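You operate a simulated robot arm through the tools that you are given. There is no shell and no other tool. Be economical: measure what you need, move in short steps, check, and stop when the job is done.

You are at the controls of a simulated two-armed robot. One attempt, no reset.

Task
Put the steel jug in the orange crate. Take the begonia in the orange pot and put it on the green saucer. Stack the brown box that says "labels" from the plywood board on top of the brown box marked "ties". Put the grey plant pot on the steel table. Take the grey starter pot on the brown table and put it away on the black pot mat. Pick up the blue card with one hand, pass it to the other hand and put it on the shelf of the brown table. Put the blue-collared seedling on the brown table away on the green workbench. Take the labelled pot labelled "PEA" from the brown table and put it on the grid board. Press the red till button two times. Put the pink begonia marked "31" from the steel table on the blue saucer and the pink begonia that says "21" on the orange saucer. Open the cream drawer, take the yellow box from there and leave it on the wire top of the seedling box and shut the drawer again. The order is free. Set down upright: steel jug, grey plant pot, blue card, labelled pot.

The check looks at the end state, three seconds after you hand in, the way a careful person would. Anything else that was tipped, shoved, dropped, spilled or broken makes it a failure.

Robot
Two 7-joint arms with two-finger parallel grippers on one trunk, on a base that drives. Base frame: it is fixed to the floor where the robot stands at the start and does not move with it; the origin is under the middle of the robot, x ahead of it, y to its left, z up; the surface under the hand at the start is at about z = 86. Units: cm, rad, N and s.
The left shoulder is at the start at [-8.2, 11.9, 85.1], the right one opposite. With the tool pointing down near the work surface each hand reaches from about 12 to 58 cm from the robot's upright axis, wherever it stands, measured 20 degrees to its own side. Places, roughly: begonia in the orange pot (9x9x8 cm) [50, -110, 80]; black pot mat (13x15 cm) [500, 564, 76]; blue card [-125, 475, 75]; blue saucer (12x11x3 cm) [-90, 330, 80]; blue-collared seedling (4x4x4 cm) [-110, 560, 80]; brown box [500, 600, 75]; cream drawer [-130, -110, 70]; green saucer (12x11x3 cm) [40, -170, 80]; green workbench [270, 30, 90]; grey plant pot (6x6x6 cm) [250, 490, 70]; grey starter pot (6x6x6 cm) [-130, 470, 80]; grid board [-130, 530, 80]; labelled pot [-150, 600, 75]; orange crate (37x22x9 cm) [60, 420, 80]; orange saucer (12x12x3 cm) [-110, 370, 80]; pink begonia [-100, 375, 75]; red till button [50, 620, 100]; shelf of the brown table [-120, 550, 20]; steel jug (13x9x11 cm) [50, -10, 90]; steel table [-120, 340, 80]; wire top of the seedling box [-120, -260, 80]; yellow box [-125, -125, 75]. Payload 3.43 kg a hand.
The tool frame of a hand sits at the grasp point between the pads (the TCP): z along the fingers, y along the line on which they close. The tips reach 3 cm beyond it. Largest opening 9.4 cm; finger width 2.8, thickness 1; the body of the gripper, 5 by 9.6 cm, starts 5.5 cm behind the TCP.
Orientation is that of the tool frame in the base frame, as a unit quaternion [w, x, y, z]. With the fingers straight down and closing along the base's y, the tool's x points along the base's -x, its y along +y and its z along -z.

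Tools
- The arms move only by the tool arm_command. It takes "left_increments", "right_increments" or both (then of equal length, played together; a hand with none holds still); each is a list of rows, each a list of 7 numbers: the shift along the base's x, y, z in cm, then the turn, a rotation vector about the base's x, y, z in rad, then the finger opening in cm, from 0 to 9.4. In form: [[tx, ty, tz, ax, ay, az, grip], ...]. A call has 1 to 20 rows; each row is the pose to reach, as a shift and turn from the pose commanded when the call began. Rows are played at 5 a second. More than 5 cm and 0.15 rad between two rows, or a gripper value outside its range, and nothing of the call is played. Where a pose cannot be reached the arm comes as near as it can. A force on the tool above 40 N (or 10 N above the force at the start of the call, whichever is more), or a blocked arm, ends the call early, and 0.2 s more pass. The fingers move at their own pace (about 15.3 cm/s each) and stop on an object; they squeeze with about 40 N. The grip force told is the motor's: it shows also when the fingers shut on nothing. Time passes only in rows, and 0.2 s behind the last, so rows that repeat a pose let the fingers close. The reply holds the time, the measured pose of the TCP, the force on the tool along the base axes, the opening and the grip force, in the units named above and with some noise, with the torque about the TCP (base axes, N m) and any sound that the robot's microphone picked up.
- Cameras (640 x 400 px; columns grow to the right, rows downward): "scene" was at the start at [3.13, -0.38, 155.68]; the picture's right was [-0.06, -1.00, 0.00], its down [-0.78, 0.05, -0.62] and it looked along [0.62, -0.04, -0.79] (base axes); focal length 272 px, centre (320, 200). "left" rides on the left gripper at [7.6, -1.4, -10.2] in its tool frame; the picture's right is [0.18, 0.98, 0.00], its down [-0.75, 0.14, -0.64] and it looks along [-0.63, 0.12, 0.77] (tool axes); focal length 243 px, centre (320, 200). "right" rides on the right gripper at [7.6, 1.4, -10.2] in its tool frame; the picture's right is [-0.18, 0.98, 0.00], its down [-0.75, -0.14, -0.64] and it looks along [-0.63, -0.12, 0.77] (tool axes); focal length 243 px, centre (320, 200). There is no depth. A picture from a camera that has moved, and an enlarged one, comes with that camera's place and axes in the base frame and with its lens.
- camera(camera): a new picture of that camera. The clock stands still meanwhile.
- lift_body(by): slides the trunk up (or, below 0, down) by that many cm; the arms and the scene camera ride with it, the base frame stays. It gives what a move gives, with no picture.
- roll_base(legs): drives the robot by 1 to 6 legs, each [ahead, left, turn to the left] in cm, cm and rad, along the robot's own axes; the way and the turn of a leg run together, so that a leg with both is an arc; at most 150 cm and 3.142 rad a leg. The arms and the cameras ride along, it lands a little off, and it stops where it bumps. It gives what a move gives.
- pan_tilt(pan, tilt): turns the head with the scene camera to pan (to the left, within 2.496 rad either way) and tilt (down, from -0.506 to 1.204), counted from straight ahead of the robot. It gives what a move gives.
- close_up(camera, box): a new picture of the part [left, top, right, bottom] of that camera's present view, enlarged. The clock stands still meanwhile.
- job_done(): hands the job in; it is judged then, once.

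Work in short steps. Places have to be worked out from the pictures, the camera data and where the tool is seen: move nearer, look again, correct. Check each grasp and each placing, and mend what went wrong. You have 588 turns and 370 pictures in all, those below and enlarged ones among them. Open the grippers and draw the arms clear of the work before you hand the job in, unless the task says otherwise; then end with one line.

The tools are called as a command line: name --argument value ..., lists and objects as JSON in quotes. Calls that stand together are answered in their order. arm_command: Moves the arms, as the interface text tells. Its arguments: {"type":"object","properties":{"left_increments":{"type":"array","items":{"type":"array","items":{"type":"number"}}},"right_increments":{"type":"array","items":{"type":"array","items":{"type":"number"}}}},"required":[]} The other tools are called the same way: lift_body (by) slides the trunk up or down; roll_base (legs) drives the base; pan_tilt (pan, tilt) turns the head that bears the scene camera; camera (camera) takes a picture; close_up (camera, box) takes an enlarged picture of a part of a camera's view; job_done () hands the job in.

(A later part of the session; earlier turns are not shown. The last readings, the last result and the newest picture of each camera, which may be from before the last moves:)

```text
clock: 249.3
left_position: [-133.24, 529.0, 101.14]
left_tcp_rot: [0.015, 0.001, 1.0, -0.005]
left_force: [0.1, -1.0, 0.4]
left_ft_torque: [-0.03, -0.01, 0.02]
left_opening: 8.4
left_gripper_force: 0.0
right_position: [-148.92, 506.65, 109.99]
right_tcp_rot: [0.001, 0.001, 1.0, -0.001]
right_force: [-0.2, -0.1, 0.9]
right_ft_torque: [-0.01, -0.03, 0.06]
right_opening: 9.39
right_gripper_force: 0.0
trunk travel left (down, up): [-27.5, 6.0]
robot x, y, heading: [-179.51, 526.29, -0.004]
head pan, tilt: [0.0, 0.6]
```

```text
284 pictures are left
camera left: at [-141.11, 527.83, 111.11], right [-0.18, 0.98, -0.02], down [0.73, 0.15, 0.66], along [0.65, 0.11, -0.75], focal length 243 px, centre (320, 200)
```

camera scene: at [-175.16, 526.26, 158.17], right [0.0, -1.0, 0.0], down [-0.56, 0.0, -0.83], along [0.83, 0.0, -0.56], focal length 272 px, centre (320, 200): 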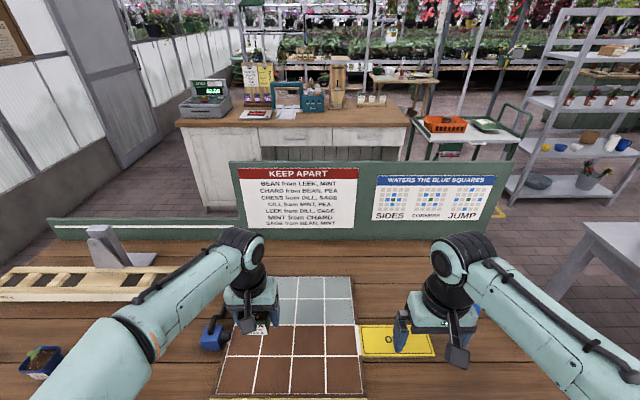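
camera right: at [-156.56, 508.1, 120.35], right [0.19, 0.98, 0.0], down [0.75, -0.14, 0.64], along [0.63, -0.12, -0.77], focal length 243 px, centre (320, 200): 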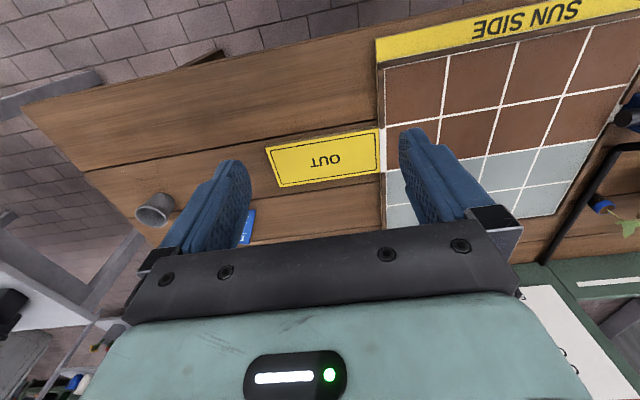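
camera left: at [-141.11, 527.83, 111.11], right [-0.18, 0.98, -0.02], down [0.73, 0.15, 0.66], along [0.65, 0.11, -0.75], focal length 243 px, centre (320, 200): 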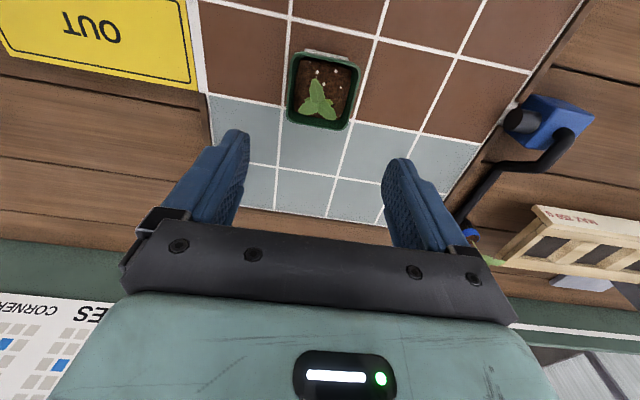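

PEA stands upright in its cell. Raise the hand and drive right to the blue card and the starter pot.

arm_command --left_increments '[[-2, 2, 4, 0, 0, 0, 9.4], [-4, 4, 8, 0, 0, 0, 9.4], [-6, 6, 10, 0, 0, 0, 9.4]]'

roll_base --legs '[[0, -42, 0]]'

camera --camera "scene"

camera --camera "right"

```text
clock: 250.1
left_position: [-139.23, 534.9, 111.02]
left_tcp_rot: [0.016, 0.0, 1.0, -0.006]
left_force: [-0.7, 0.1, -0.2]
left_ft_torque: [0.01, -0.04, 0.01]
left_opening: 9.4
left_gripper_force: 0.0
right_position: [-148.98, 506.77, 110.09]
right_tcp_rot: [0.0, 0.001, 1.0, -0.001]
right_force: [-0.5, 0.1, 0.7]
right_ft_torque: [-0.03, 0.01, -0.01]
right_opening: 9.39
right_gripper_force: 0.1
trunk travel left (down, up): [-27.5, 6.0]
robot x, y, heading: [-179.79, 526.33, -0.002]
head pan, tilt: [0.0, 0.6]
```

```text
clock: 254.3
left_position: [-139.06, 493.35, 111.15]
left_tcp_rot: [0.016, 0.001, 1.0, -0.005]
left_force: [0.1, -0.2, -0.1]
left_ft_torque: [0.0, 0.01, -0.02]
left_opening: 9.41
left_gripper_force: 0.0
right_position: [-148.77, 465.24, 110.09]
right_tcp_rot: [0.001, 0.0, 1.0, 0.0]
right_force: [0.9, 0.2, 0.0]
right_ft_torque: [-0.01, 0.0, 0.01]
right_opening: 9.37
right_gripper_force: 0.0
trunk travel left (down, up): [-27.5, 6.0]
robot x, y, heading: [-179.49, 484.3, -0.001]
head pan, tilt: [0.0, 0.6]
```

```text
283 pictures are left
camera scene: at [-175.18, 484.71, 158.18], right [0.0, -1.0, 0.0], down [-0.56, 0.0, -0.83], along [0.83, 0.0, -0.56], focal length 272 px, centre (320, 200)
```

scene: 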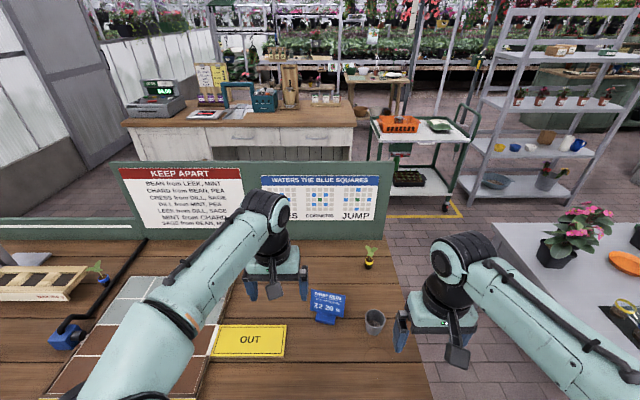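

```text
282 pictures are left
camera right: at [-156.53, 466.6, 120.35], right [0.18, 0.98, 0.0], down [0.75, -0.14, 0.64], along [0.63, -0.12, -0.77], focal length 243 px, centre (320, 200)
```

right: 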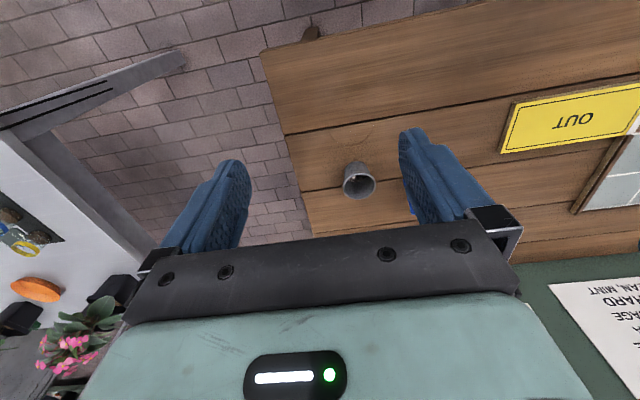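

close_up --camera "scene" --box '[290, 240, 410, 340]'

camera --camera "left"

```text
4.00 times, centred on (350, 290) of scene
camera zoom: at [-175.18, 484.71, 158.18], right [0.0, -1.0, 0.0], down [-0.56, 0.0, -0.83], along [0.83, 0.0, -0.56], focal length 1087 px, centre (200, -160)
```

zoom: 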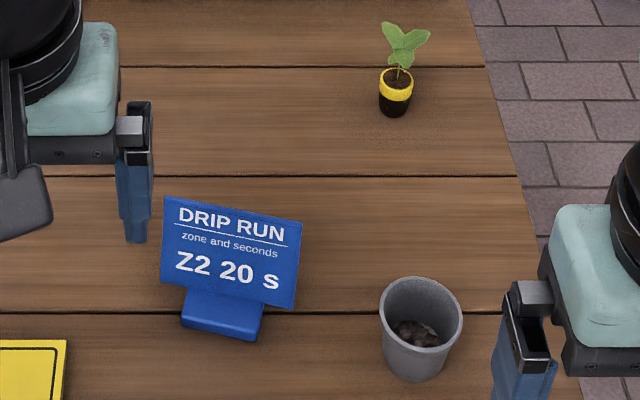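

```text
280 pictures are left
camera left: at [-146.91, 492.16, 121.01], right [-0.18, 0.98, -0.02], down [0.73, 0.15, 0.66], along [0.65, 0.11, -0.75], focal length 243 px, centre (320, 200)
```

left: 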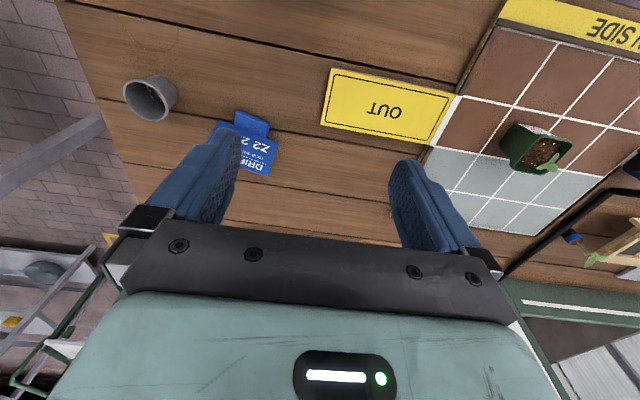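

pan_tilt --pan 0.0 --tilt 1.15

camera --camera "scene"

```text
clock: 255.3
left_position: [-139.11, 493.39, 111.01]
left_tcp_rot: [0.015, 0.0, 1.0, -0.006]
left_force: [-0.6, -0.3, 0.0]
left_ft_torque: [-0.01, -0.02, 0.0]
left_opening: 9.4
left_gripper_force: 0.1
right_position: [-148.88, 465.26, 110.03]
right_tcp_rot: [-0.002, -0.001, 1.0, 0.0]
right_force: [-1.5, -0.1, 0.3]
right_ft_torque: [0.01, 0.0, 0.0]
right_opening: 9.4
right_gripper_force: 0.1
trunk travel left (down, up): [-27.5, 6.0]
robot x, y, heading: [-179.41, 484.78, 0.002]
head pan, tilt: [0.0, 1.15]
```

```text
279 pictures are left
camera scene: at [-178.05, 484.72, 154.01], right [0.0, -1.0, 0.0], down [-0.91, 0.0, -0.41], along [0.41, 0.0, -0.91], focal length 272 px, centre (320, 200)
```

scene: 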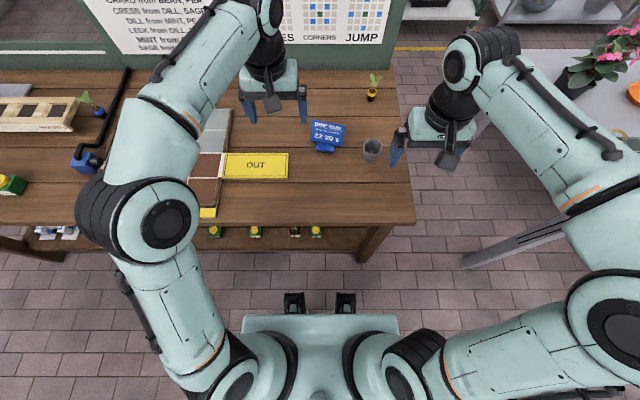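

I want to see the free space on the shelf: back up and look under the table.

roll_base --legs '[[-50, 0, 0]]'

lift_body --by -27

pan_tilt --pan 0.0 --tilt 0.75

camera --camera "scene"

```text
clock: 258.2
left_position: [-188.87, 493.33, 110.93]
left_tcp_rot: [0.015, 0.001, 1.0, -0.005]
left_force: [-0.4, -0.1, -0.8]
left_ft_torque: [-0.01, -0.02, 0.02]
left_opening: 9.39
left_gripper_force: 0.1
right_position: [-198.95, 465.17, 109.93]
right_tcp_rot: [-0.001, 0.001, 1.0, -0.001]
right_force: [-1.0, 0.8, -0.2]
right_ft_torque: [0.0, 0.02, 0.02]
right_opening: 9.37
right_gripper_force: 0.0
trunk travel left (down, up): [-27.5, 6.0]
robot x, y, heading: [-229.9, 484.85, 0.0]
head pan, tilt: [0.0, 1.15]
```

```text
clock: 261.0
left_position: [-188.76, 493.33, 84.09]
left_tcp_rot: [0.015, 0.001, 1.0, -0.006]
left_force: [-0.2, 0.2, -0.3]
left_ft_torque: [0.02, -0.01, -0.01]
left_opening: 9.42
left_gripper_force: 0.0
right_position: [-198.8, 465.14, 83.07]
right_tcp_rot: [-0.001, 0.001, 1.0, 0.001]
right_force: [0.1, -0.1, 0.2]
right_ft_torque: [0.0, -0.01, 0.04]
right_opening: 9.41
right_gripper_force: 0.0
trunk travel left (down, up): [-0.5, 33.0]
robot x, y, heading: [-229.53, 484.36, 0.001]
head pan, tilt: [0.0, 1.15]
```

```text
clock: 261.9
left_position: [-188.88, 493.18, 83.98]
left_tcp_rot: [0.015, 0.002, 1.0, -0.006]
left_force: [1.1, -0.3, -0.5]
left_ft_torque: [-0.01, 0.03, 0.02]
left_opening: 9.42
left_gripper_force: 0.0
right_position: [-198.84, 465.22, 83.0]
right_tcp_rot: [-0.001, 0.001, 1.0, -0.001]
right_force: [-1.4, -0.7, -0.6]
right_ft_torque: [-0.02, 0.02, -0.01]
right_opening: 9.41
right_gripper_force: 0.2
trunk travel left (down, up): [-0.5, 33.0]
robot x, y, heading: [-229.41, 485.0, -0.004]
head pan, tilt: [0.0, 0.75]
```

```text
278 pictures are left
camera scene: at [-220.69, 484.74, 129.49], right [0.0, -1.0, 0.0], down [-0.68, 0.0, -0.73], along [0.73, 0.0, -0.68], focal length 272 px, centre (320, 200)
```

scene: 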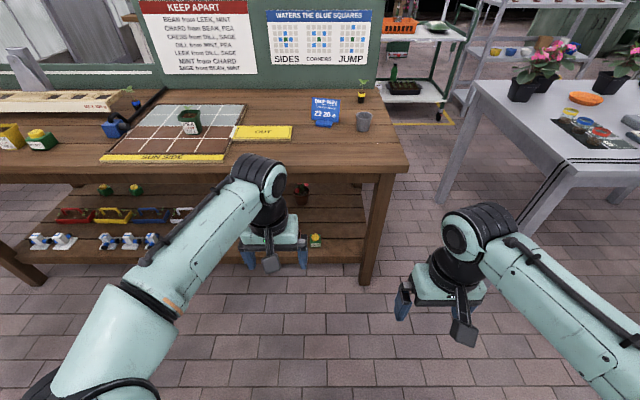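

close_up --camera "scene" --box '[180, 160, 420, 290]'

camera --camera "left"

```text
2.67 times, centred on (300, 225) of scene
camera zoom: at [-220.69, 484.74, 129.49], right [0.0, -1.0, 0.0], down [-0.68, 0.0, -0.73], along [0.73, 0.0, -0.68], focal length 725 px, centre (373, 133)
```

zoom: 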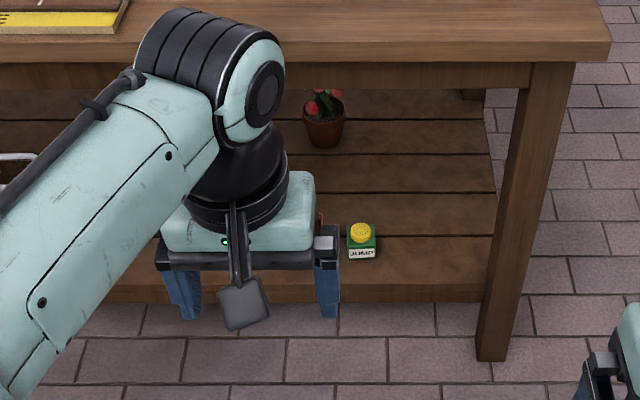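

```text
276 pictures are left
camera left: at [-196.74, 492.11, 94.0], right [-0.18, 0.98, -0.02], down [0.73, 0.15, 0.66], along [0.65, 0.11, -0.75], focal length 243 px, centre (320, 200)
```

left: 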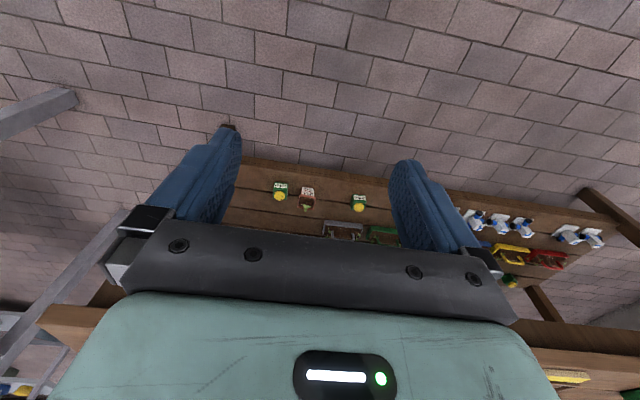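

Free shelf space is at about x -135, y 473 near the right end. Return to the table at full height and look at the card closely.

lift_body --by 27

roll_base --legs '[[48, 0, 0]]'

arm_command --left_increments '[[-1, 1, -2, 0, 0, 0, 9.4], [-2, 2, -3, 0, 0, 0, 9.4], [-4, 2, -4, 0, 0, 0, 9.4], [-6, 2, -5, 0, 0, 0, 9.4], [-8, 2, -6, 0, 0, 0, 9.4]]' --right_increments '[[0, 0, 0, 0, 0, 0, 9.4], [0, 0, 0, 0, 0, 0, 9.4], [0, 0, 0, 0, 0, 0, 9.4], [0, 0, 0, 0, 0, 0, 9.4], [0, 0, 0, 0, 0, 0, 9.4]]'

camera --camera "left"

```text
clock: 264.6
left_position: [-188.85, 493.22, 111.02]
left_tcp_rot: [0.015, 0.002, 1.0, -0.006]
left_force: [-0.2, 0.4, 0.4]
left_ft_torque: [0.01, -0.02, -0.01]
left_opening: 9.39
left_gripper_force: 0.0
right_position: [-199.01, 465.14, 109.9]
right_tcp_rot: [-0.001, 0.002, 1.0, -0.002]
right_force: [-1.2, -0.9, 0.2]
right_ft_torque: [0.01, -0.01, 0.0]
right_opening: 9.39
right_gripper_force: 0.0
trunk travel left (down, up): [-27.5, 6.0]
robot x, y, heading: [-229.49, 484.78, -0.005]
head pan, tilt: [0.0, 0.75]
```

```text
clock: 267.4
left_position: [-141.04, 492.83, 110.98]
left_tcp_rot: [0.015, 0.005, 1.0, -0.006]
left_force: [0.4, 0.4, -0.1]
left_ft_torque: [-0.02, 0.0, 0.02]
left_opening: 9.39
left_gripper_force: 0.0
right_position: [-151.05, 464.76, 110.02]
right_tcp_rot: [-0.001, 0.003, 1.0, -0.001]
right_force: [0.0, -0.6, -0.5]
right_ft_torque: [0.0, 0.0, 0.0]
right_opening: 9.38
right_gripper_force: 0.0
trunk travel left (down, up): [-27.5, 6.0]
robot x, y, heading: [-181.57, 484.3, -0.005]
head pan, tilt: [0.0, 0.75]
```

```text
clock: 268.6
left_position: [-149.13, 494.68, 105.06]
left_tcp_rot: [0.017, 0.005, 1.0, -0.006]
left_force: [0.1, -0.8, -0.4]
left_ft_torque: [0.02, 0.03, -0.01]
left_opening: 9.37
left_gripper_force: 0.0
right_position: [-151.24, 464.86, 110.06]
right_tcp_rot: [0.0, 0.003, 1.0, -0.001]
right_force: [-0.2, 0.6, 0.3]
right_ft_torque: [0.0, 0.0, 0.04]
right_opening: 9.43
right_gripper_force: 0.0
trunk travel left (down, up): [-27.5, 6.0]
robot x, y, heading: [-181.82, 484.87, -0.009]
head pan, tilt: [0.0, 0.75]
```

```text
275 pictures are left
camera left: at [-156.92, 493.65, 114.97], right [-0.18, 0.98, -0.02], down [0.73, 0.14, 0.66], along [0.66, 0.1, -0.75], focal length 243 px, centre (320, 200)
```

left: 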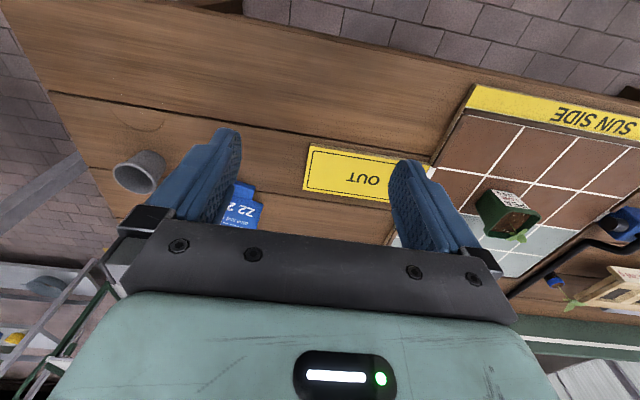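

Roll 10 cm closer, then bring the left hand above the card turned so its closing axis matches the card's normal.

roll_base --legs '[[10, 0, 0.007]]'

arm_command --left_increments '[[1.2, -0.9, 0, 0, 0, -0.138, 9.4], [2.4, -1.8, 0, 0, 0, -0.276, 9.4], [3.6, -2.7, 0, 0, 0, -0.414, 9.4], [4.8, -3.6, 0, 0, 0, -0.552, 9.4], [6, -4.5, 0, 0, 0, -0.69, 9.4], [7.2, -5.4, 0, 0, 0, -0.828, 9.4], [8.4, -6.3, 0, 0, 0, -0.966, 9.4], [9.6, -7.2, 0, 0, 0, -1.104, 9.4], [10.8, -8.1, 0, 0, 0, -1.242, 9.4], [12, -9, 0, 0, 0, -1.38, 9.4], [13.2, -9.9, 0, 0, 0, -1.518, 9.4], [14.4, -10.8, 0, 0, 0, -1.656, 9.4], [15.6, -11.7, 0, 0, 0, -1.794, 9.4], [15.6, -11.7, 0, 0, 0, -1.794, 9.4]]'

camera --camera "left"

camera --camera "scene"

```text
clock: 269.8
left_position: [-138.99, 494.77, 104.89]
left_tcp_rot: [0.015, 0.003, 1.0, -0.006]
left_force: [-0.2, -0.6, -0.5]
left_ft_torque: [-0.02, 0.0, 0.04]
left_opening: 9.42
left_gripper_force: 0.0
right_position: [-140.98, 464.86, 109.97]
right_tcp_rot: [-0.001, 0.001, 1.0, -0.001]
right_force: [0.1, -0.2, 0.1]
right_ft_torque: [-0.02, 0.02, -0.01]
right_opening: 9.43
right_gripper_force: 0.0
trunk travel left (down, up): [-27.5, 6.0]
robot x, y, heading: [-171.92, 484.89, -0.005]
head pan, tilt: [0.0, 0.75]
```

```text
clock: 272.8
left_position: [-124.05, 483.44, 105.0]
left_tcp_rot: [0.004, 0.782, 0.623, -0.016]
left_force: [-0.7, 1.3, 0.3]
left_ft_torque: [-0.05, -0.03, 0.0]
left_opening: 9.37
left_gripper_force: 0.0
left hand out of reach, approached as far as the arm can: row 13, 14
right_position: [-141.06, 465.01, 110.07]
right_tcp_rot: [0.0, 0.001, 1.0, -0.001]
right_force: [0.0, 0.0, 0.5]
right_ft_torque: [-0.02, -0.02, -0.03]
right_opening: 9.42
right_gripper_force: 0.1
trunk travel left (down, up): [-27.5, 6.0]
robot x, y, heading: [-171.83, 484.34, -0.003]
head pan, tilt: [0.0, 0.75]
```

```text
274 pictures are left
camera left: at [-123.46, 491.5, 114.97], right [1.0, -0.04, -0.02], down [-0.02, -0.75, 0.66], along [-0.04, -0.66, -0.75], focal length 243 px, centre (320, 200)
```

left: 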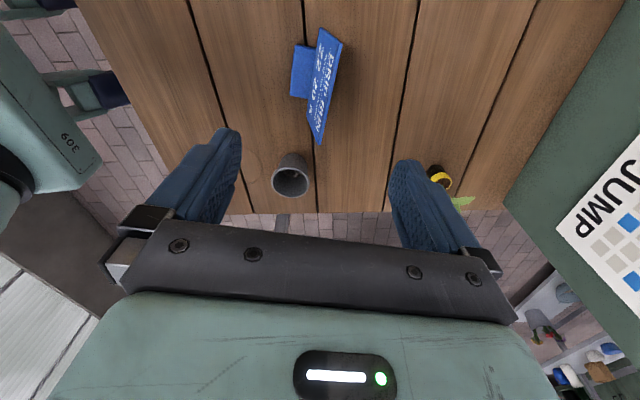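

```text
273 pictures are left
camera scene: at [-167.78, 484.46, 156.89], right [0.0, -1.0, 0.0], down [-0.68, 0.0, -0.73], along [0.73, 0.0, -0.68], focal length 272 px, centre (320, 200)
```

scene: 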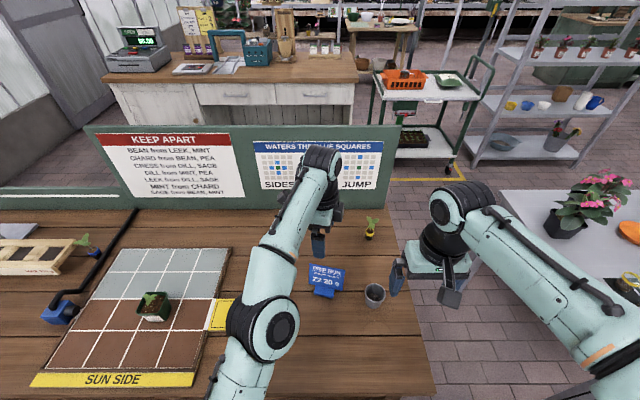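

The card is right below the hand, leaning back ~18°, yawed ~15°. Roll 5 cm closer and tilt the hand to match the lean, hovering.

roll_base --legs '[[5, 0, 0]]'

arm_command --left_increments '[[-1.8, -1, -1, 0.027, 0.1, 0, 9.4], [-3.6, -2, -2, 0.054, 0.2, 0, 9.4], [-4.6, -2.7, -4, 0.08, 0.3, 0, 9.4], [-4.6, -2.7, -6, 0.08, 0.3, 0, 9.4], [-4.6, -2.7, -6, 0.08, 0.3, 0, 9.4]]'

camera --camera "left"

close_up --camera "scene" --box '[260, 230, 420, 330]'

```text
clock: 273.8
left_position: [-119.82, 484.97, 104.89]
left_tcp_rot: [0.004, 0.781, 0.624, -0.019]
left_force: [0.8, 0.6, -0.6]
left_ft_torque: [-0.07, 0.02, 0.0]
left_opening: 9.38
left_gripper_force: 0.0
right_position: [-136.66, 466.37, 109.98]
right_tcp_rot: [-0.002, 0.0, 1.0, -0.003]
right_force: [1.5, 0.9, 0.5]
right_ft_torque: [-0.02, 0.01, 0.01]
right_opening: 9.41
right_gripper_force: 0.0
trunk travel left (down, up): [-27.5, 6.0]
robot x, y, heading: [-167.75, 485.59, 0.003]
head pan, tilt: [0.0, 0.75]
stopped in leg 1: the robot was blocked; the commanded pose is now the measured one
```

```text
clock: 275.0
left_position: [-124.69, 481.91, 98.73]
left_tcp_rot: [-0.119, 0.77, 0.617, -0.107]
left_force: [-0.3, 0.4, 0.4]
left_ft_torque: [0.01, 0.03, 0.0]
left_opening: 9.39
left_gripper_force: 0.1
left hand out of reach, approached as far as the arm can: row 2, 3
right_position: [-136.79, 466.07, 109.9]
right_tcp_rot: [-0.002, 0.0, 1.0, -0.001]
right_force: [0.6, 0.4, -0.4]
right_ft_torque: [0.0, -0.01, 0.01]
right_opening: 9.4
right_gripper_force: 0.0
trunk travel left (down, up): [-27.5, 6.0]
robot x, y, heading: [-167.46, 485.66, 0.004]
head pan, tilt: [0.0, 0.75]
```

```text
272 pictures are left
camera left: at [-121.14, 489.26, 108.8], right [0.95, -0.03, -0.32], down [0.17, -0.8, 0.58], along [-0.27, -0.6, -0.75], focal length 243 px, centre (320, 200)
```

left: 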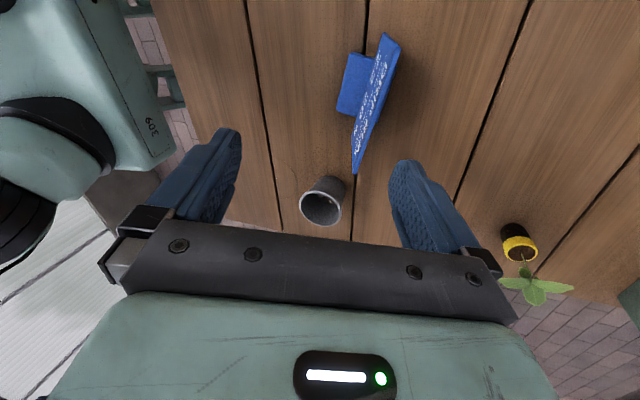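

```text
4.00 times, centred on (340, 280) of scene
camera zoom: at [-163.68, 485.65, 156.89], right [0.0, -1.0, 0.0], down [-0.68, 0.0, -0.73], along [0.73, 0.0, -0.68], focal length 1087 px, centre (240, -120)
```

zoom: 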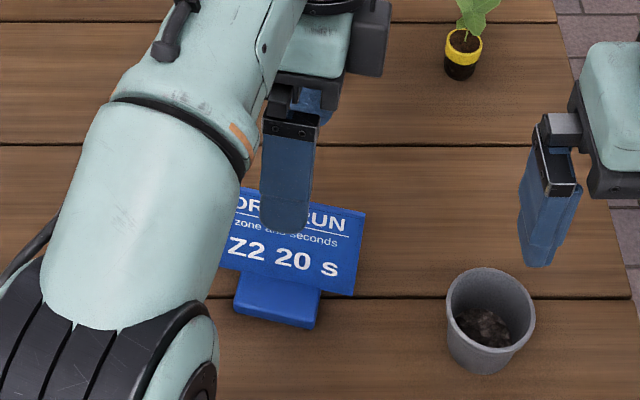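

Two-view fit: plate top edge z≈91 from (-122.1, 487.9) to (-124.2, 478.5), lean ~13.5°. Lower the left hand onto its right part.

arm_command --left_increments '[[0.2, -0.5, -2, -0.018, -0.067, 0, 9.4], [0.5, -0.85, -4, -0.018, -0.067, 0, 9.4], [0.5, -0.85, -6, -0.018, -0.067, 0, 9.4], [0.5, -0.85, -6, -0.018, -0.067, 0, 9.4]]'

camera --camera "left"

```text
clock: 276.0
left_position: [-124.06, 480.92, 92.9]
left_tcp_rot: [-0.092, 0.774, 0.62, -0.087]
left_force: [-0.5, -0.5, -0.1]
left_ft_torque: [0.0, 0.01, 0.02]
left_opening: 9.4
left_gripper_force: 0.0
right_position: [-136.84, 466.05, 109.91]
right_tcp_rot: [-0.002, 0.0, 1.0, -0.001]
right_force: [-0.3, 0.0, -0.2]
right_ft_torque: [0.0, -0.03, 0.0]
right_opening: 9.4
right_gripper_force: 0.0
trunk travel left (down, up): [-27.5, 6.0]
robot x, y, heading: [-167.72, 485.08, 0.002]
head pan, tilt: [0.0, 0.75]
```

```text
270 pictures are left
camera left: at [-121.15, 488.49, 102.92], right [0.97, -0.03, -0.25], down [0.13, -0.79, 0.6], along [-0.22, -0.61, -0.76], focal length 243 px, centre (320, 200)
```

left: 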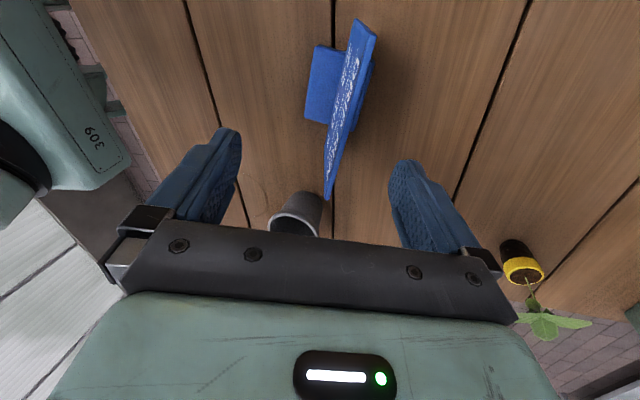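

Alignment agrees. Lower the final 4 cm and close.

arm_command --left_increments '[[0, 0, -2, 0, 0, 0, 9.4], [0, 0.1, -4, 0, 0, 0, 9.4], [0, 0.1, -4, 0, 0, 0, 4], [0, 0.1, -4, 0, 0, 0, 0], [0, 0.1, -4, 0, 0, 0, 0], [0, 0.1, -4, 0, 0, 0, 0]]'

camera --camera "left"

close_up --camera "scene" --box '[260, 230, 420, 330]'

```text
clock: 277.4
left_position: [-123.99, 481.04, 88.84]
left_tcp_rot: [-0.092, 0.775, 0.619, -0.089]
left_force: [0.6, 0.5, 1.0]
left_ft_torque: [-0.01, -0.03, 0.02]
left_opening: 0.73
left_gripper_force: 39.3
right_position: [-136.75, 466.0, 109.98]
right_tcp_rot: [-0.001, 0.0, 1.0, -0.001]
right_force: [-0.7, 0.2, 0.1]
right_ft_torque: [-0.01, 0.0, 0.0]
right_opening: 9.42
right_gripper_force: 0.1
trunk travel left (down, up): [-27.5, 6.0]
robot x, y, heading: [-167.38, 485.48, 0.006]
head pan, tilt: [0.0, 0.75]
```

```text
269 pictures are left
camera left: at [-121.11, 488.65, 98.95], right [0.97, -0.03, -0.25], down [0.13, -0.79, 0.6], along [-0.22, -0.62, -0.76], focal length 243 px, centre (320, 200)
```

left: 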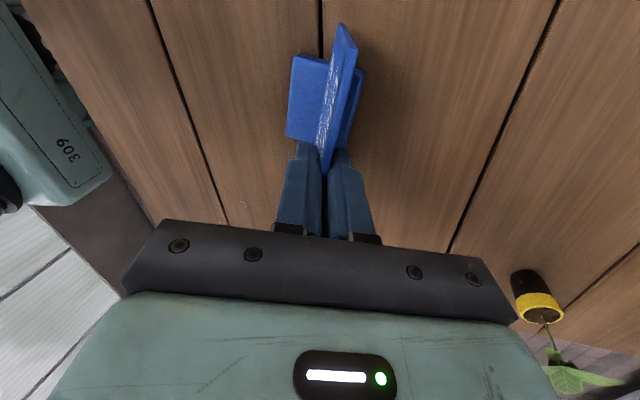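

```text
4.00 times, centred on (340, 280) of scene
camera zoom: at [-163.66, 485.64, 156.89], right [0.0, -1.0, 0.0], down [-0.68, 0.0, -0.73], along [0.73, 0.0, -0.68], focal length 1087 px, centre (240, -120)
```

zoom: 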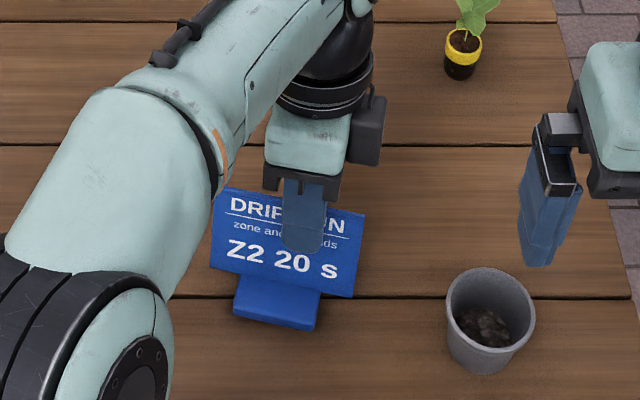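

Card gripped (0.7 cm). Lift it, then roll back from the table.

arm_command --left_increments '[[0, 0, 2, 0, 0, 0, 0], [0, 0, 5, 0, 0, 0, 0], [-1, 0, 9, 0, 0, 0, 0], [-4, 0.5, 13, 0, 0, 0, 0], [-7, 1, 16, 0, 0, 0, 0], [-9, 1.5, 18, 0, 0, 0, 0], [-9, 1.5, 18, 0, 0, 0, 0]]'

roll_base --legs '[[-28, 0, 0]]'

camera --camera "scene"

```text
refused: row 4 steps farther than a row can; nothing moved
```

```text
clock: 279.4
left_position: [-152.13, 481.24, 88.83]
left_tcp_rot: [-0.093, 0.772, 0.623, -0.088]
left_force: [-0.4, -0.2, 0.5]
left_ft_torque: [0.01, -0.04, 0.02]
left_opening: 0.74
left_gripper_force: 39.9
right_position: [-164.86, 466.1, 109.91]
right_tcp_rot: [0.0, -0.003, 1.0, -0.001]
right_force: [0.1, -0.3, 0.1]
right_ft_torque: [-0.02, -0.02, 0.02]
right_opening: 9.41
right_gripper_force: 0.2
trunk travel left (down, up): [-27.5, 6.0]
robot x, y, heading: [-195.74, 485.45, 0.005]
head pan, tilt: [0.0, 0.75]
```

```text
267 pictures are left
camera scene: at [-191.85, 485.5, 156.89], right [0.01, -1.0, 0.0], down [-0.68, -0.01, -0.73], along [0.73, 0.01, -0.68], focal length 272 px, centre (320, 200)
```

scene: 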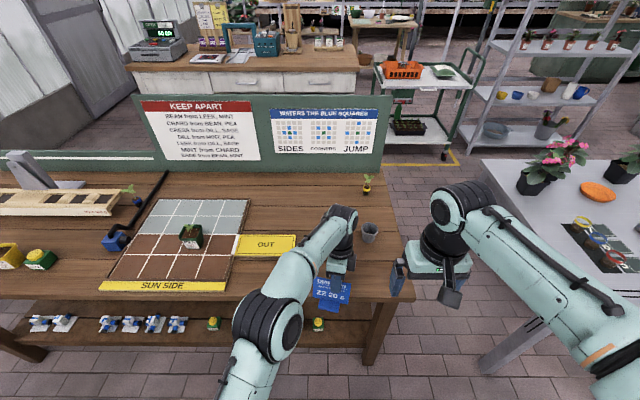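

The refused lift meant the card slid off the table edge held in the hand—no harm seen. Now raise it.

arm_command --left_increments '[[0, 0, 2, 0, 0, 0, 0], [0, 0, 5, 0, 0, 0, 0], [0, 0, 9, 0, 0, 0, 0], [0, 0, 13, 0, 0, 0, 0], [0, 0, 16, 0, 0, 0, 0], [0, 0, 18, 0, 0, 0, 0]]'

camera --camera "scene"

camera --camera "left"

```text
clock: 280.8
left_position: [-152.6, 481.59, 101.28]
left_tcp_rot: [-0.093, 0.772, 0.622, -0.088]
left_force: [0.1, 0.8, -0.3]
left_ft_torque: [0.01, -0.01, 0.0]
left_opening: 0.74
left_gripper_force: 40.3
left hand out of reach, approached as far as the arm can: row 4, 5, 6
right_position: [-164.81, 466.01, 109.96]
right_tcp_rot: [0.0, -0.003, 1.0, 0.0]
right_force: [0.5, 0.3, 0.1]
right_ft_torque: [0.04, 0.02, 0.01]
right_opening: 9.41
right_gripper_force: 0.1
trunk travel left (down, up): [-27.5, 6.0]
robot x, y, heading: [-195.69, 485.21, 0.01]
head pan, tilt: [0.0, 0.75]
```

```text
266 pictures are left
camera scene: at [-191.75, 485.45, 156.89], right [0.01, -1.0, 0.0], down [-0.68, -0.01, -0.73], along [0.73, 0.01, -0.68], focal length 272 px, centre (320, 200)
```

scene: 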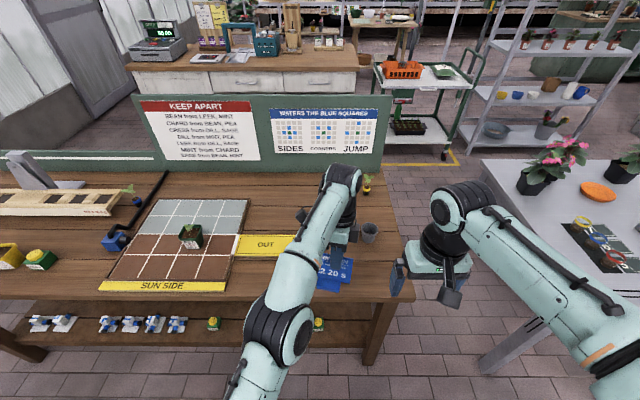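

```text
265 pictures are left
camera left: at [-149.67, 489.13, 111.32], right [0.97, -0.03, -0.25], down [0.14, -0.79, 0.6], along [-0.21, -0.62, -0.76], focal length 243 px, centre (320, 200)
```

left: 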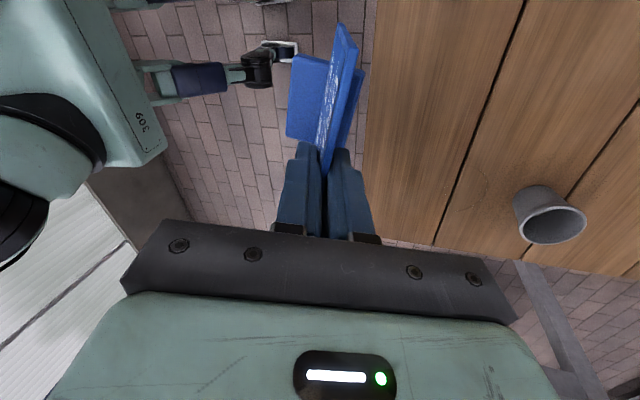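

Card held firmly. Back up 15 cm more, then turn the card so its plane runs fore-aft for the hand-over.

roll_base --legs '[[-15, 0, 0]]'

arm_command --left_increments '[[0, 0.5, 0.3, 0, 0, 0.138, 0], [0, 1, 0.6, 0, 0, 0.276, 0], [0, 1.5, 1, 0, 0, 0.414, 0], [0, 2, 1.3, 0, 0, 0.552, 0], [0, 2.5, 1.6, 0, 0, 0.69, 0], [0, 3, 2, 0, 0, 0.828, 0], [0, 3.5, 2.3, 0, 0, 0.966, 0], [0, 4, 2.6, 0, 0, 1.104, 0], [0, 4.5, 3, 0, 0, 1.242, 0], [0, 5, 3.3, 0, 0, 1.38, 0], [0, 5.5, 3.6, 0, 0, 1.518, 0], [0, 6, 4, 0, 0, 1.656, 0], [0, 6.5, 4, 0, 0, 1.79, 0], [0, 6.5, 4, 0, 0, 1.79, 0]]'

camera --camera "scene"

```text
clock: 282.2
left_position: [-167.65, 481.61, 101.22]
left_tcp_rot: [-0.092, 0.772, 0.622, -0.088]
left_force: [-0.8, 0.1, 0.2]
left_ft_torque: [0.04, -0.01, 0.01]
left_opening: 0.74
left_gripper_force: 40.0
right_position: [-179.73, 465.9, 109.91]
right_tcp_rot: [-0.001, -0.003, 1.0, -0.001]
right_force: [0.2, 0.0, 0.3]
right_ft_torque: [0.01, -0.01, 0.05]
right_opening: 9.38
right_gripper_force: 0.0
trunk travel left (down, up): [-27.5, 6.0]
robot x, y, heading: [-210.49, 485.21, 0.007]
head pan, tilt: [0.0, 0.75]
```

```text
clock: 285.2
left_position: [-167.54, 487.83, 105.34]
left_tcp_rot: [0.012, -0.003, 0.992, -0.127]
left_force: [-0.3, 0.1, 0.1]
left_ft_torque: [-0.01, 0.01, -0.02]
left_opening: 0.73
left_gripper_force: 40.2
right_position: [-179.75, 465.83, 109.9]
right_tcp_rot: [-0.001, -0.003, 1.0, 0.0]
right_force: [-0.1, -0.1, -0.2]
right_ft_torque: [0.01, 0.02, 0.02]
right_opening: 9.39
right_gripper_force: 0.0
trunk travel left (down, up): [-27.5, 6.0]
robot x, y, heading: [-210.75, 485.07, 0.011]
head pan, tilt: [0.0, 0.75]
```

```text
264 pictures are left
camera scene: at [-206.77, 485.36, 156.89], right [0.01, -1.0, 0.0], down [-0.68, -0.01, -0.73], along [0.73, 0.01, -0.68], focal length 272 px, centre (320, 200)
```

scene: 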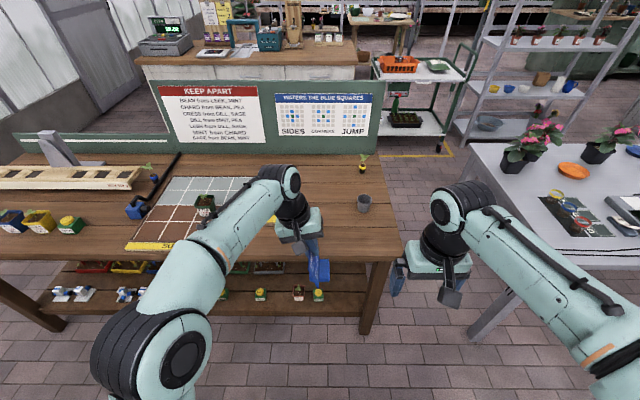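

Next, pitch the right hand forward at a stand-off behind the card (right hand first, away from the left).

arm_command --right_increments '[[-0.6, 0.5, 0, 0, -0.15, 0, 9.4], [-1.2, 1, 0, 0, -0.3, 0, 9.4], [-1.9, 1.5, 0, 0, -0.45, 0, 9.4], [-2.5, 2, 0, 0, -0.6, 0, 9.4], [-3.2, 3, 0, 0, -0.75, 0, 9.4], [-3.8, 4, 0, 0, -0.9, 0, 9.4], [-4.5, 5, 0, 0, -1.05, 0, 9.4], [-4.5, 5, 0, 0, -1.05, 0, 9.4]]'

camera --camera "scene"

camera --camera "right"

```text
clock: 287.0
left_position: [-167.63, 487.86, 105.18]
left_tcp_rot: [0.011, -0.001, 0.992, -0.128]
left_force: [-0.5, -0.6, -0.7]
left_ft_torque: [0.04, 0.0, -0.02]
left_opening: 0.73
left_gripper_force: 40.0
right_position: [-184.3, 470.83, 109.84]
right_tcp_rot: [0.5, -0.003, 0.866, -0.002]
right_force: [0.1, 0.1, -0.6]
right_ft_torque: [0.03, 0.0, 0.05]
right_opening: 9.41
right_gripper_force: 0.1
trunk travel left (down, up): [-27.5, 6.0]
robot x, y, heading: [-210.53, 485.39, 0.008]
head pan, tilt: [0.0, 0.75]
```

```text
263 pictures are left
camera scene: at [-206.72, 485.27, 156.89], right [0.01, -1.0, 0.0], down [-0.68, -0.01, -0.73], along [0.73, 0.01, -0.68], focal length 272 px, centre (320, 200)
```

scene: 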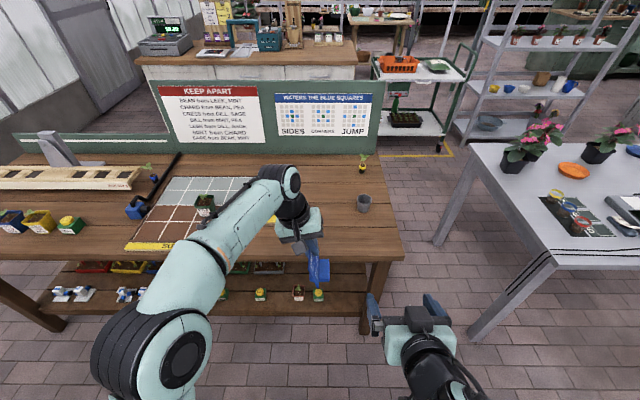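

```text
262 pictures are left
camera right: at [-197.0, 472.27, 108.43], right [0.09, 0.98, 0.15], down [-0.18, -0.14, 0.97], along [0.98, -0.12, 0.16], focal length 243 px, centre (320, 200)
```

right: 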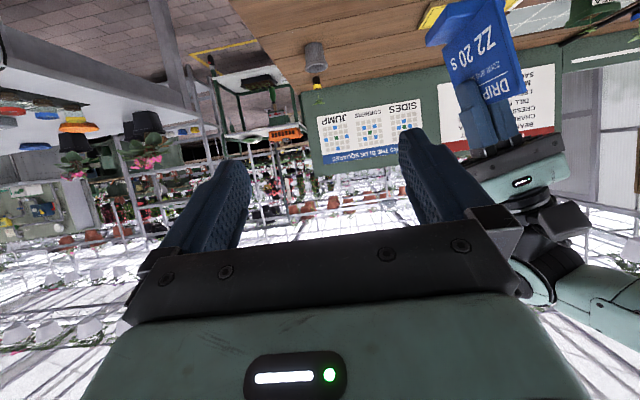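

Arms have room. Bring the left hand 9 cm to the right, and roll the right hand to match the plate's lean while shifting left.

arm_command --left_increments '[[0, -2.5, 0, 0, 0, 0, 0], [0, -5, 0, 0, 0, 0, 0], [0, -7.5, 0, 0, 0, 0, 0], [0, -9, 0, 0, 0, 0, 0]]' --right_increments '[[-0.5, 2, 0, -0.06, 0, 0, 9.4], [-1, 4, 0, -0.12, 0, 0, 9.4], [-1, 6, 0, -0.18, 0, 0, 9.4], [-1, 8.3, 0, -0.25, 0, 0, 9.4]]'

camera --camera "right"

camera --camera "left"

close_up --camera "scene" --box '[240, 180, 480, 360]'

```text
clock: 288.0
left_position: [-167.71, 479.22, 105.08]
left_tcp_rot: [0.012, -0.002, 0.992, -0.127]
left_force: [0.7, 0.1, 0.2]
left_ft_torque: [-0.01, 0.0, 0.04]
left_opening: 0.75
left_gripper_force: 40.3
right_position: [-185.32, 479.24, 109.78]
right_tcp_rot: [0.495, -0.063, 0.86, -0.111]
right_force: [0.4, -0.4, 0.5]
right_ft_torque: [-0.03, -0.01, 0.01]
right_opening: 9.4
right_gripper_force: 0.2
trunk travel left (down, up): [-27.5, 6.0]
robot x, y, heading: [-210.59, 485.54, 0.011]
head pan, tilt: [0.0, 0.75]
```

```text
261 pictures are left
camera right: at [-198.06, 480.24, 108.11], right [0.09, 0.99, -0.09], down [-0.18, 0.11, 0.98], along [0.98, -0.07, 0.18], focal length 243 px, centre (320, 200)
```

right: 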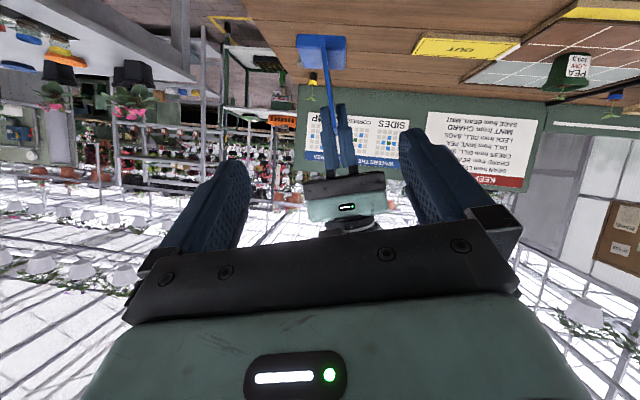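

```text
260 pictures are left
camera left: at [-175.45, 480.39, 115.2], right [-0.19, 0.95, -0.25], down [0.74, 0.3, 0.6], along [0.65, -0.07, -0.76], focal length 243 px, centre (320, 200)
```

left: 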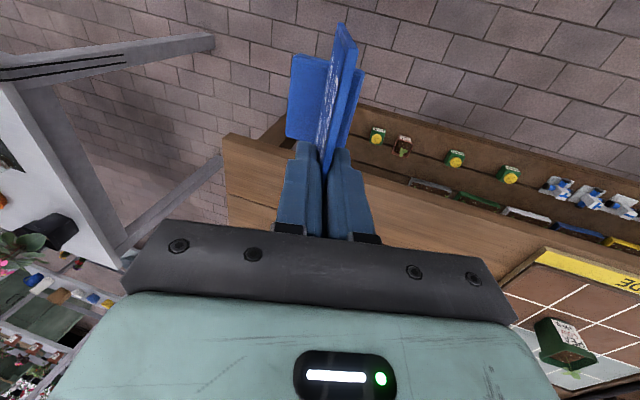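

```text
2.22 times, centred on (360, 270) of scene
camera zoom: at [-206.78, 485.43, 156.89], right [0.01, -1.0, 0.0], down [-0.68, -0.01, -0.73], along [0.73, 0.01, -0.68], focal length 604 px, centre (231, 44)
```

zoom: 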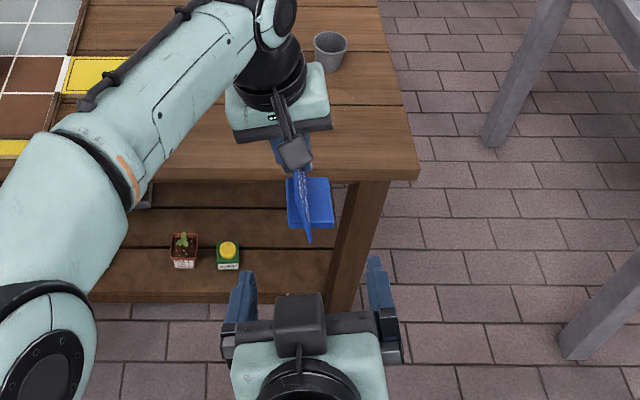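

The plate appears edge-on and centred between the right fingers. Advance most of the way.

arm_command --right_increments '[[2, 0, -1, 0, 0, 0, 9.4], [4.5, 0, -2.2, 0, 0, 0, 9.4], [7, -0.1, -3.5, 0, 0, 0, 9.4], [9.5, -0.2, -4.8, 0, 0, 0, 9.4], [9.5, -0.2, -4.8, 0, 0, 0, 9.4]]'

camera --camera "right"

camera --camera "left"

```text
clock: 288.6
left_position: [-167.7, 479.09, 105.06]
left_tcp_rot: [0.013, -0.002, 0.992, -0.127]
left_force: [0.2, 0.3, -0.2]
left_ft_torque: [-0.01, -0.01, 0.02]
left_opening: 0.73
left_gripper_force: 39.7
right_position: [-183.97, 480.75, 109.86]
right_tcp_rot: [0.523, -0.078, 0.847, -0.053]
right_force: [-0.3, -0.2, -1.0]
right_ft_torque: [0.0, 0.01, -0.03]
right_opening: 9.38
right_gripper_force: 0.0
trunk travel left (down, up): [-27.5, 6.0]
robot x, y, heading: [-210.61, 485.49, 0.011]
head pan, tilt: [0.0, 0.75]
stopped in row 3 (right hand): the arm was blocked; the commanded pose is now the measured one
```

```text
258 pictures are left
camera right: at [-196.61, 480.66, 107.61], right [0.01, 1.0, -0.01], down [-0.23, 0.01, 0.97], along [0.97, 0.0, 0.23], focal length 243 px, centre (320, 200)
```

right: 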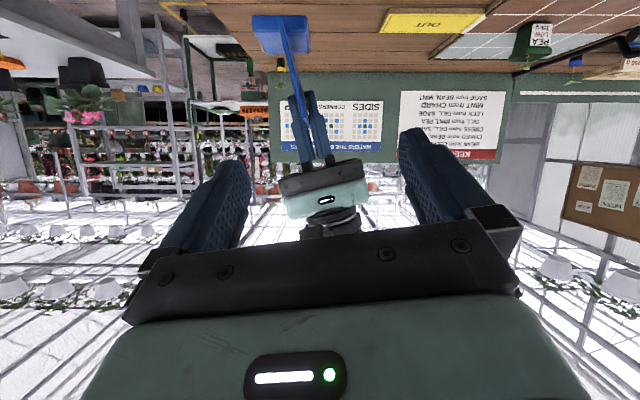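

```text
257 pictures are left
camera left: at [-175.46, 480.36, 115.19], right [-0.19, 0.95, -0.25], down [0.74, 0.3, 0.6], along [0.65, -0.07, -0.76], focal length 243 px, centre (320, 200)
```

left: 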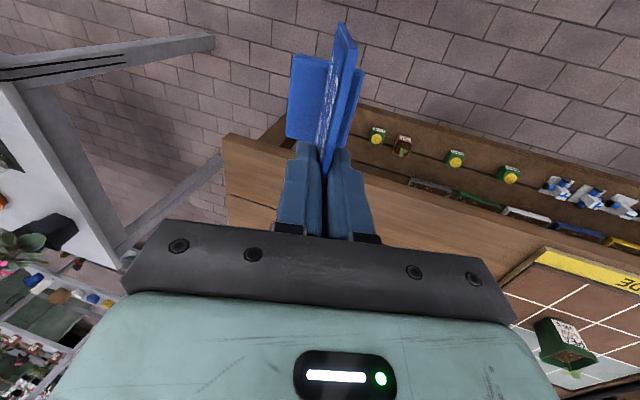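

The right arm was blocked with no tool force; look at its shape from above.

pan_tilt --pan -0.2 --tilt 1.15

camera --camera "scene"

```text
clock: 289.5
left_position: [-167.63, 479.12, 105.09]
left_tcp_rot: [0.012, -0.002, 0.992, -0.127]
left_force: [0.0, 0.6, -0.9]
left_ft_torque: [0.03, 0.02, 0.01]
left_opening: 0.73
left_gripper_force: 39.8
right_position: [-183.96, 480.76, 109.93]
right_tcp_rot: [0.524, -0.078, 0.847, -0.052]
right_force: [0.1, -0.1, 0.1]
right_ft_torque: [0.01, 0.0, -0.01]
right_opening: 9.42
right_gripper_force: 0.1
trunk travel left (down, up): [-27.5, 6.0]
robot x, y, heading: [-210.37, 485.26, 0.009]
head pan, tilt: [-0.201, 1.15]
```

```text
256 pictures are left
camera scene: at [-209.22, 484.17, 154.01], right [-0.19, -0.98, 0.0], down [-0.9, 0.17, -0.41], along [0.4, -0.08, -0.91], focal length 272 px, centre (320, 200)
```

scene: 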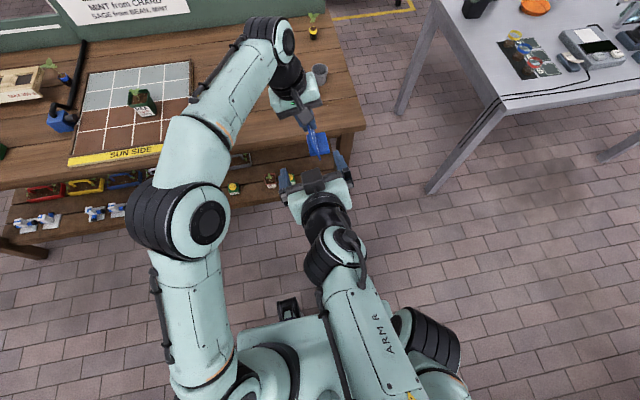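

The right forearm is folded too tightly. I'll hand over farther out: extend the left hand forward 8 cm first.

arm_command --left_increments '[[2.5, 0, -0.5, 0, 0, 0, 0], [5, 0, -1, 0, 0, 0, 0], [7.5, 0, -1.5, 0, 0, 0, 0], [9, 0, -2, 0, 0, 0, 0], [9, 0, -2, 0, 0, 0, 0]]'

arm_command --right_increments '[[1, -0.5, 0, -0.04, 0.025, -0.045, 9.4], [2.5, -1, -1, -0.085, 0.05, -0.091, 9.4], [4, -1.2, -2, -0.085, 0.05, -0.091, 9.4], [6, -1.4, -3, -0.085, 0.05, -0.091, 9.4], [6, -1.4, -3, -0.085, 0.05, -0.091, 9.4]]'

camera --camera "right"

```text
clock: 290.7
left_position: [-160.64, 480.19, 101.99]
left_tcp_rot: [0.01, -0.002, 0.992, -0.126]
left_force: [0.0, -0.4, 0.6]
left_ft_torque: [0.0, -0.01, 0.01]
left_opening: 0.7
left_gripper_force: 40.3
left hand out of reach, approached as far as the arm can: row 3, 4, 5
right_position: [-183.88, 480.68, 109.85]
right_tcp_rot: [0.523, -0.077, 0.847, -0.052]
right_force: [-0.1, 0.0, -0.2]
right_ft_torque: [0.01, 0.01, 0.01]
right_opening: 9.42
right_gripper_force: 0.1
trunk travel left (down, up): [-27.5, 6.0]
robot x, y, heading: [-210.7, 485.33, 0.008]
head pan, tilt: [-0.201, 1.15]
```

```text
clock: 291.4
left_position: [-160.54, 480.2, 102.09]
left_tcp_rot: [0.011, -0.002, 0.992, -0.127]
left_force: [-0.1, -0.7, 0.4]
left_ft_torque: [0.0, 0.02, 0.03]
left_opening: 0.74
left_gripper_force: 39.5
right_position: [-183.78, 480.2, 109.38]
right_tcp_rot: [0.506, -0.074, 0.857, -0.065]
right_force: [-0.5, -1.0, -0.4]
right_ft_torque: [0.02, 0.02, 0.04]
right_opening: 9.4
right_gripper_force: 0.0
trunk travel left (down, up): [-27.5, 6.0]
robot x, y, heading: [-210.32, 485.08, 0.011]
head pan, tilt: [-0.201, 1.15]
stopped in row 3 (right hand): the arm was blocked; the commanded pose is now the measured one
```

```text
255 pictures are left
camera right: at [-196.54, 480.43, 107.57], right [0.03, 1.0, -0.03], down [-0.19, 0.03, 0.98], along [0.98, -0.02, 0.2], focal length 243 px, centre (320, 200)
```

right: 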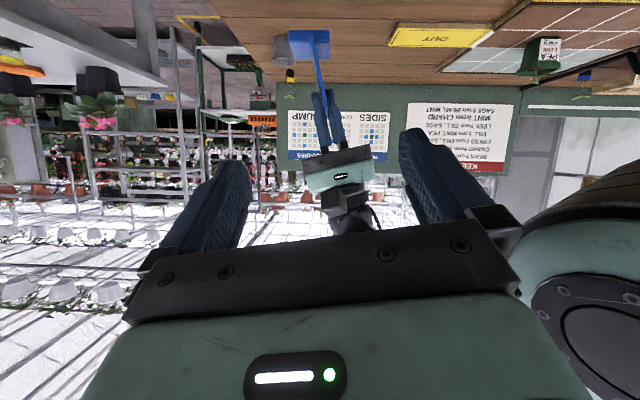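

camera --camera "scene"

```text
254 pictures are left
camera scene: at [-209.22, 484.16, 154.0], right [-0.19, -0.98, 0.0], down [-0.9, 0.17, -0.41], along [0.4, -0.08, -0.91], focal length 272 px, centre (320, 200)
```

scene: 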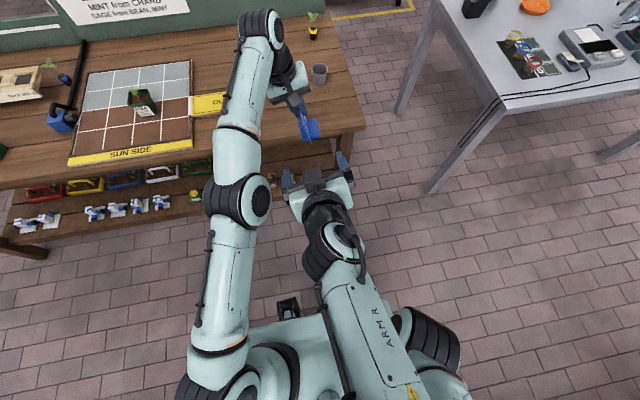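

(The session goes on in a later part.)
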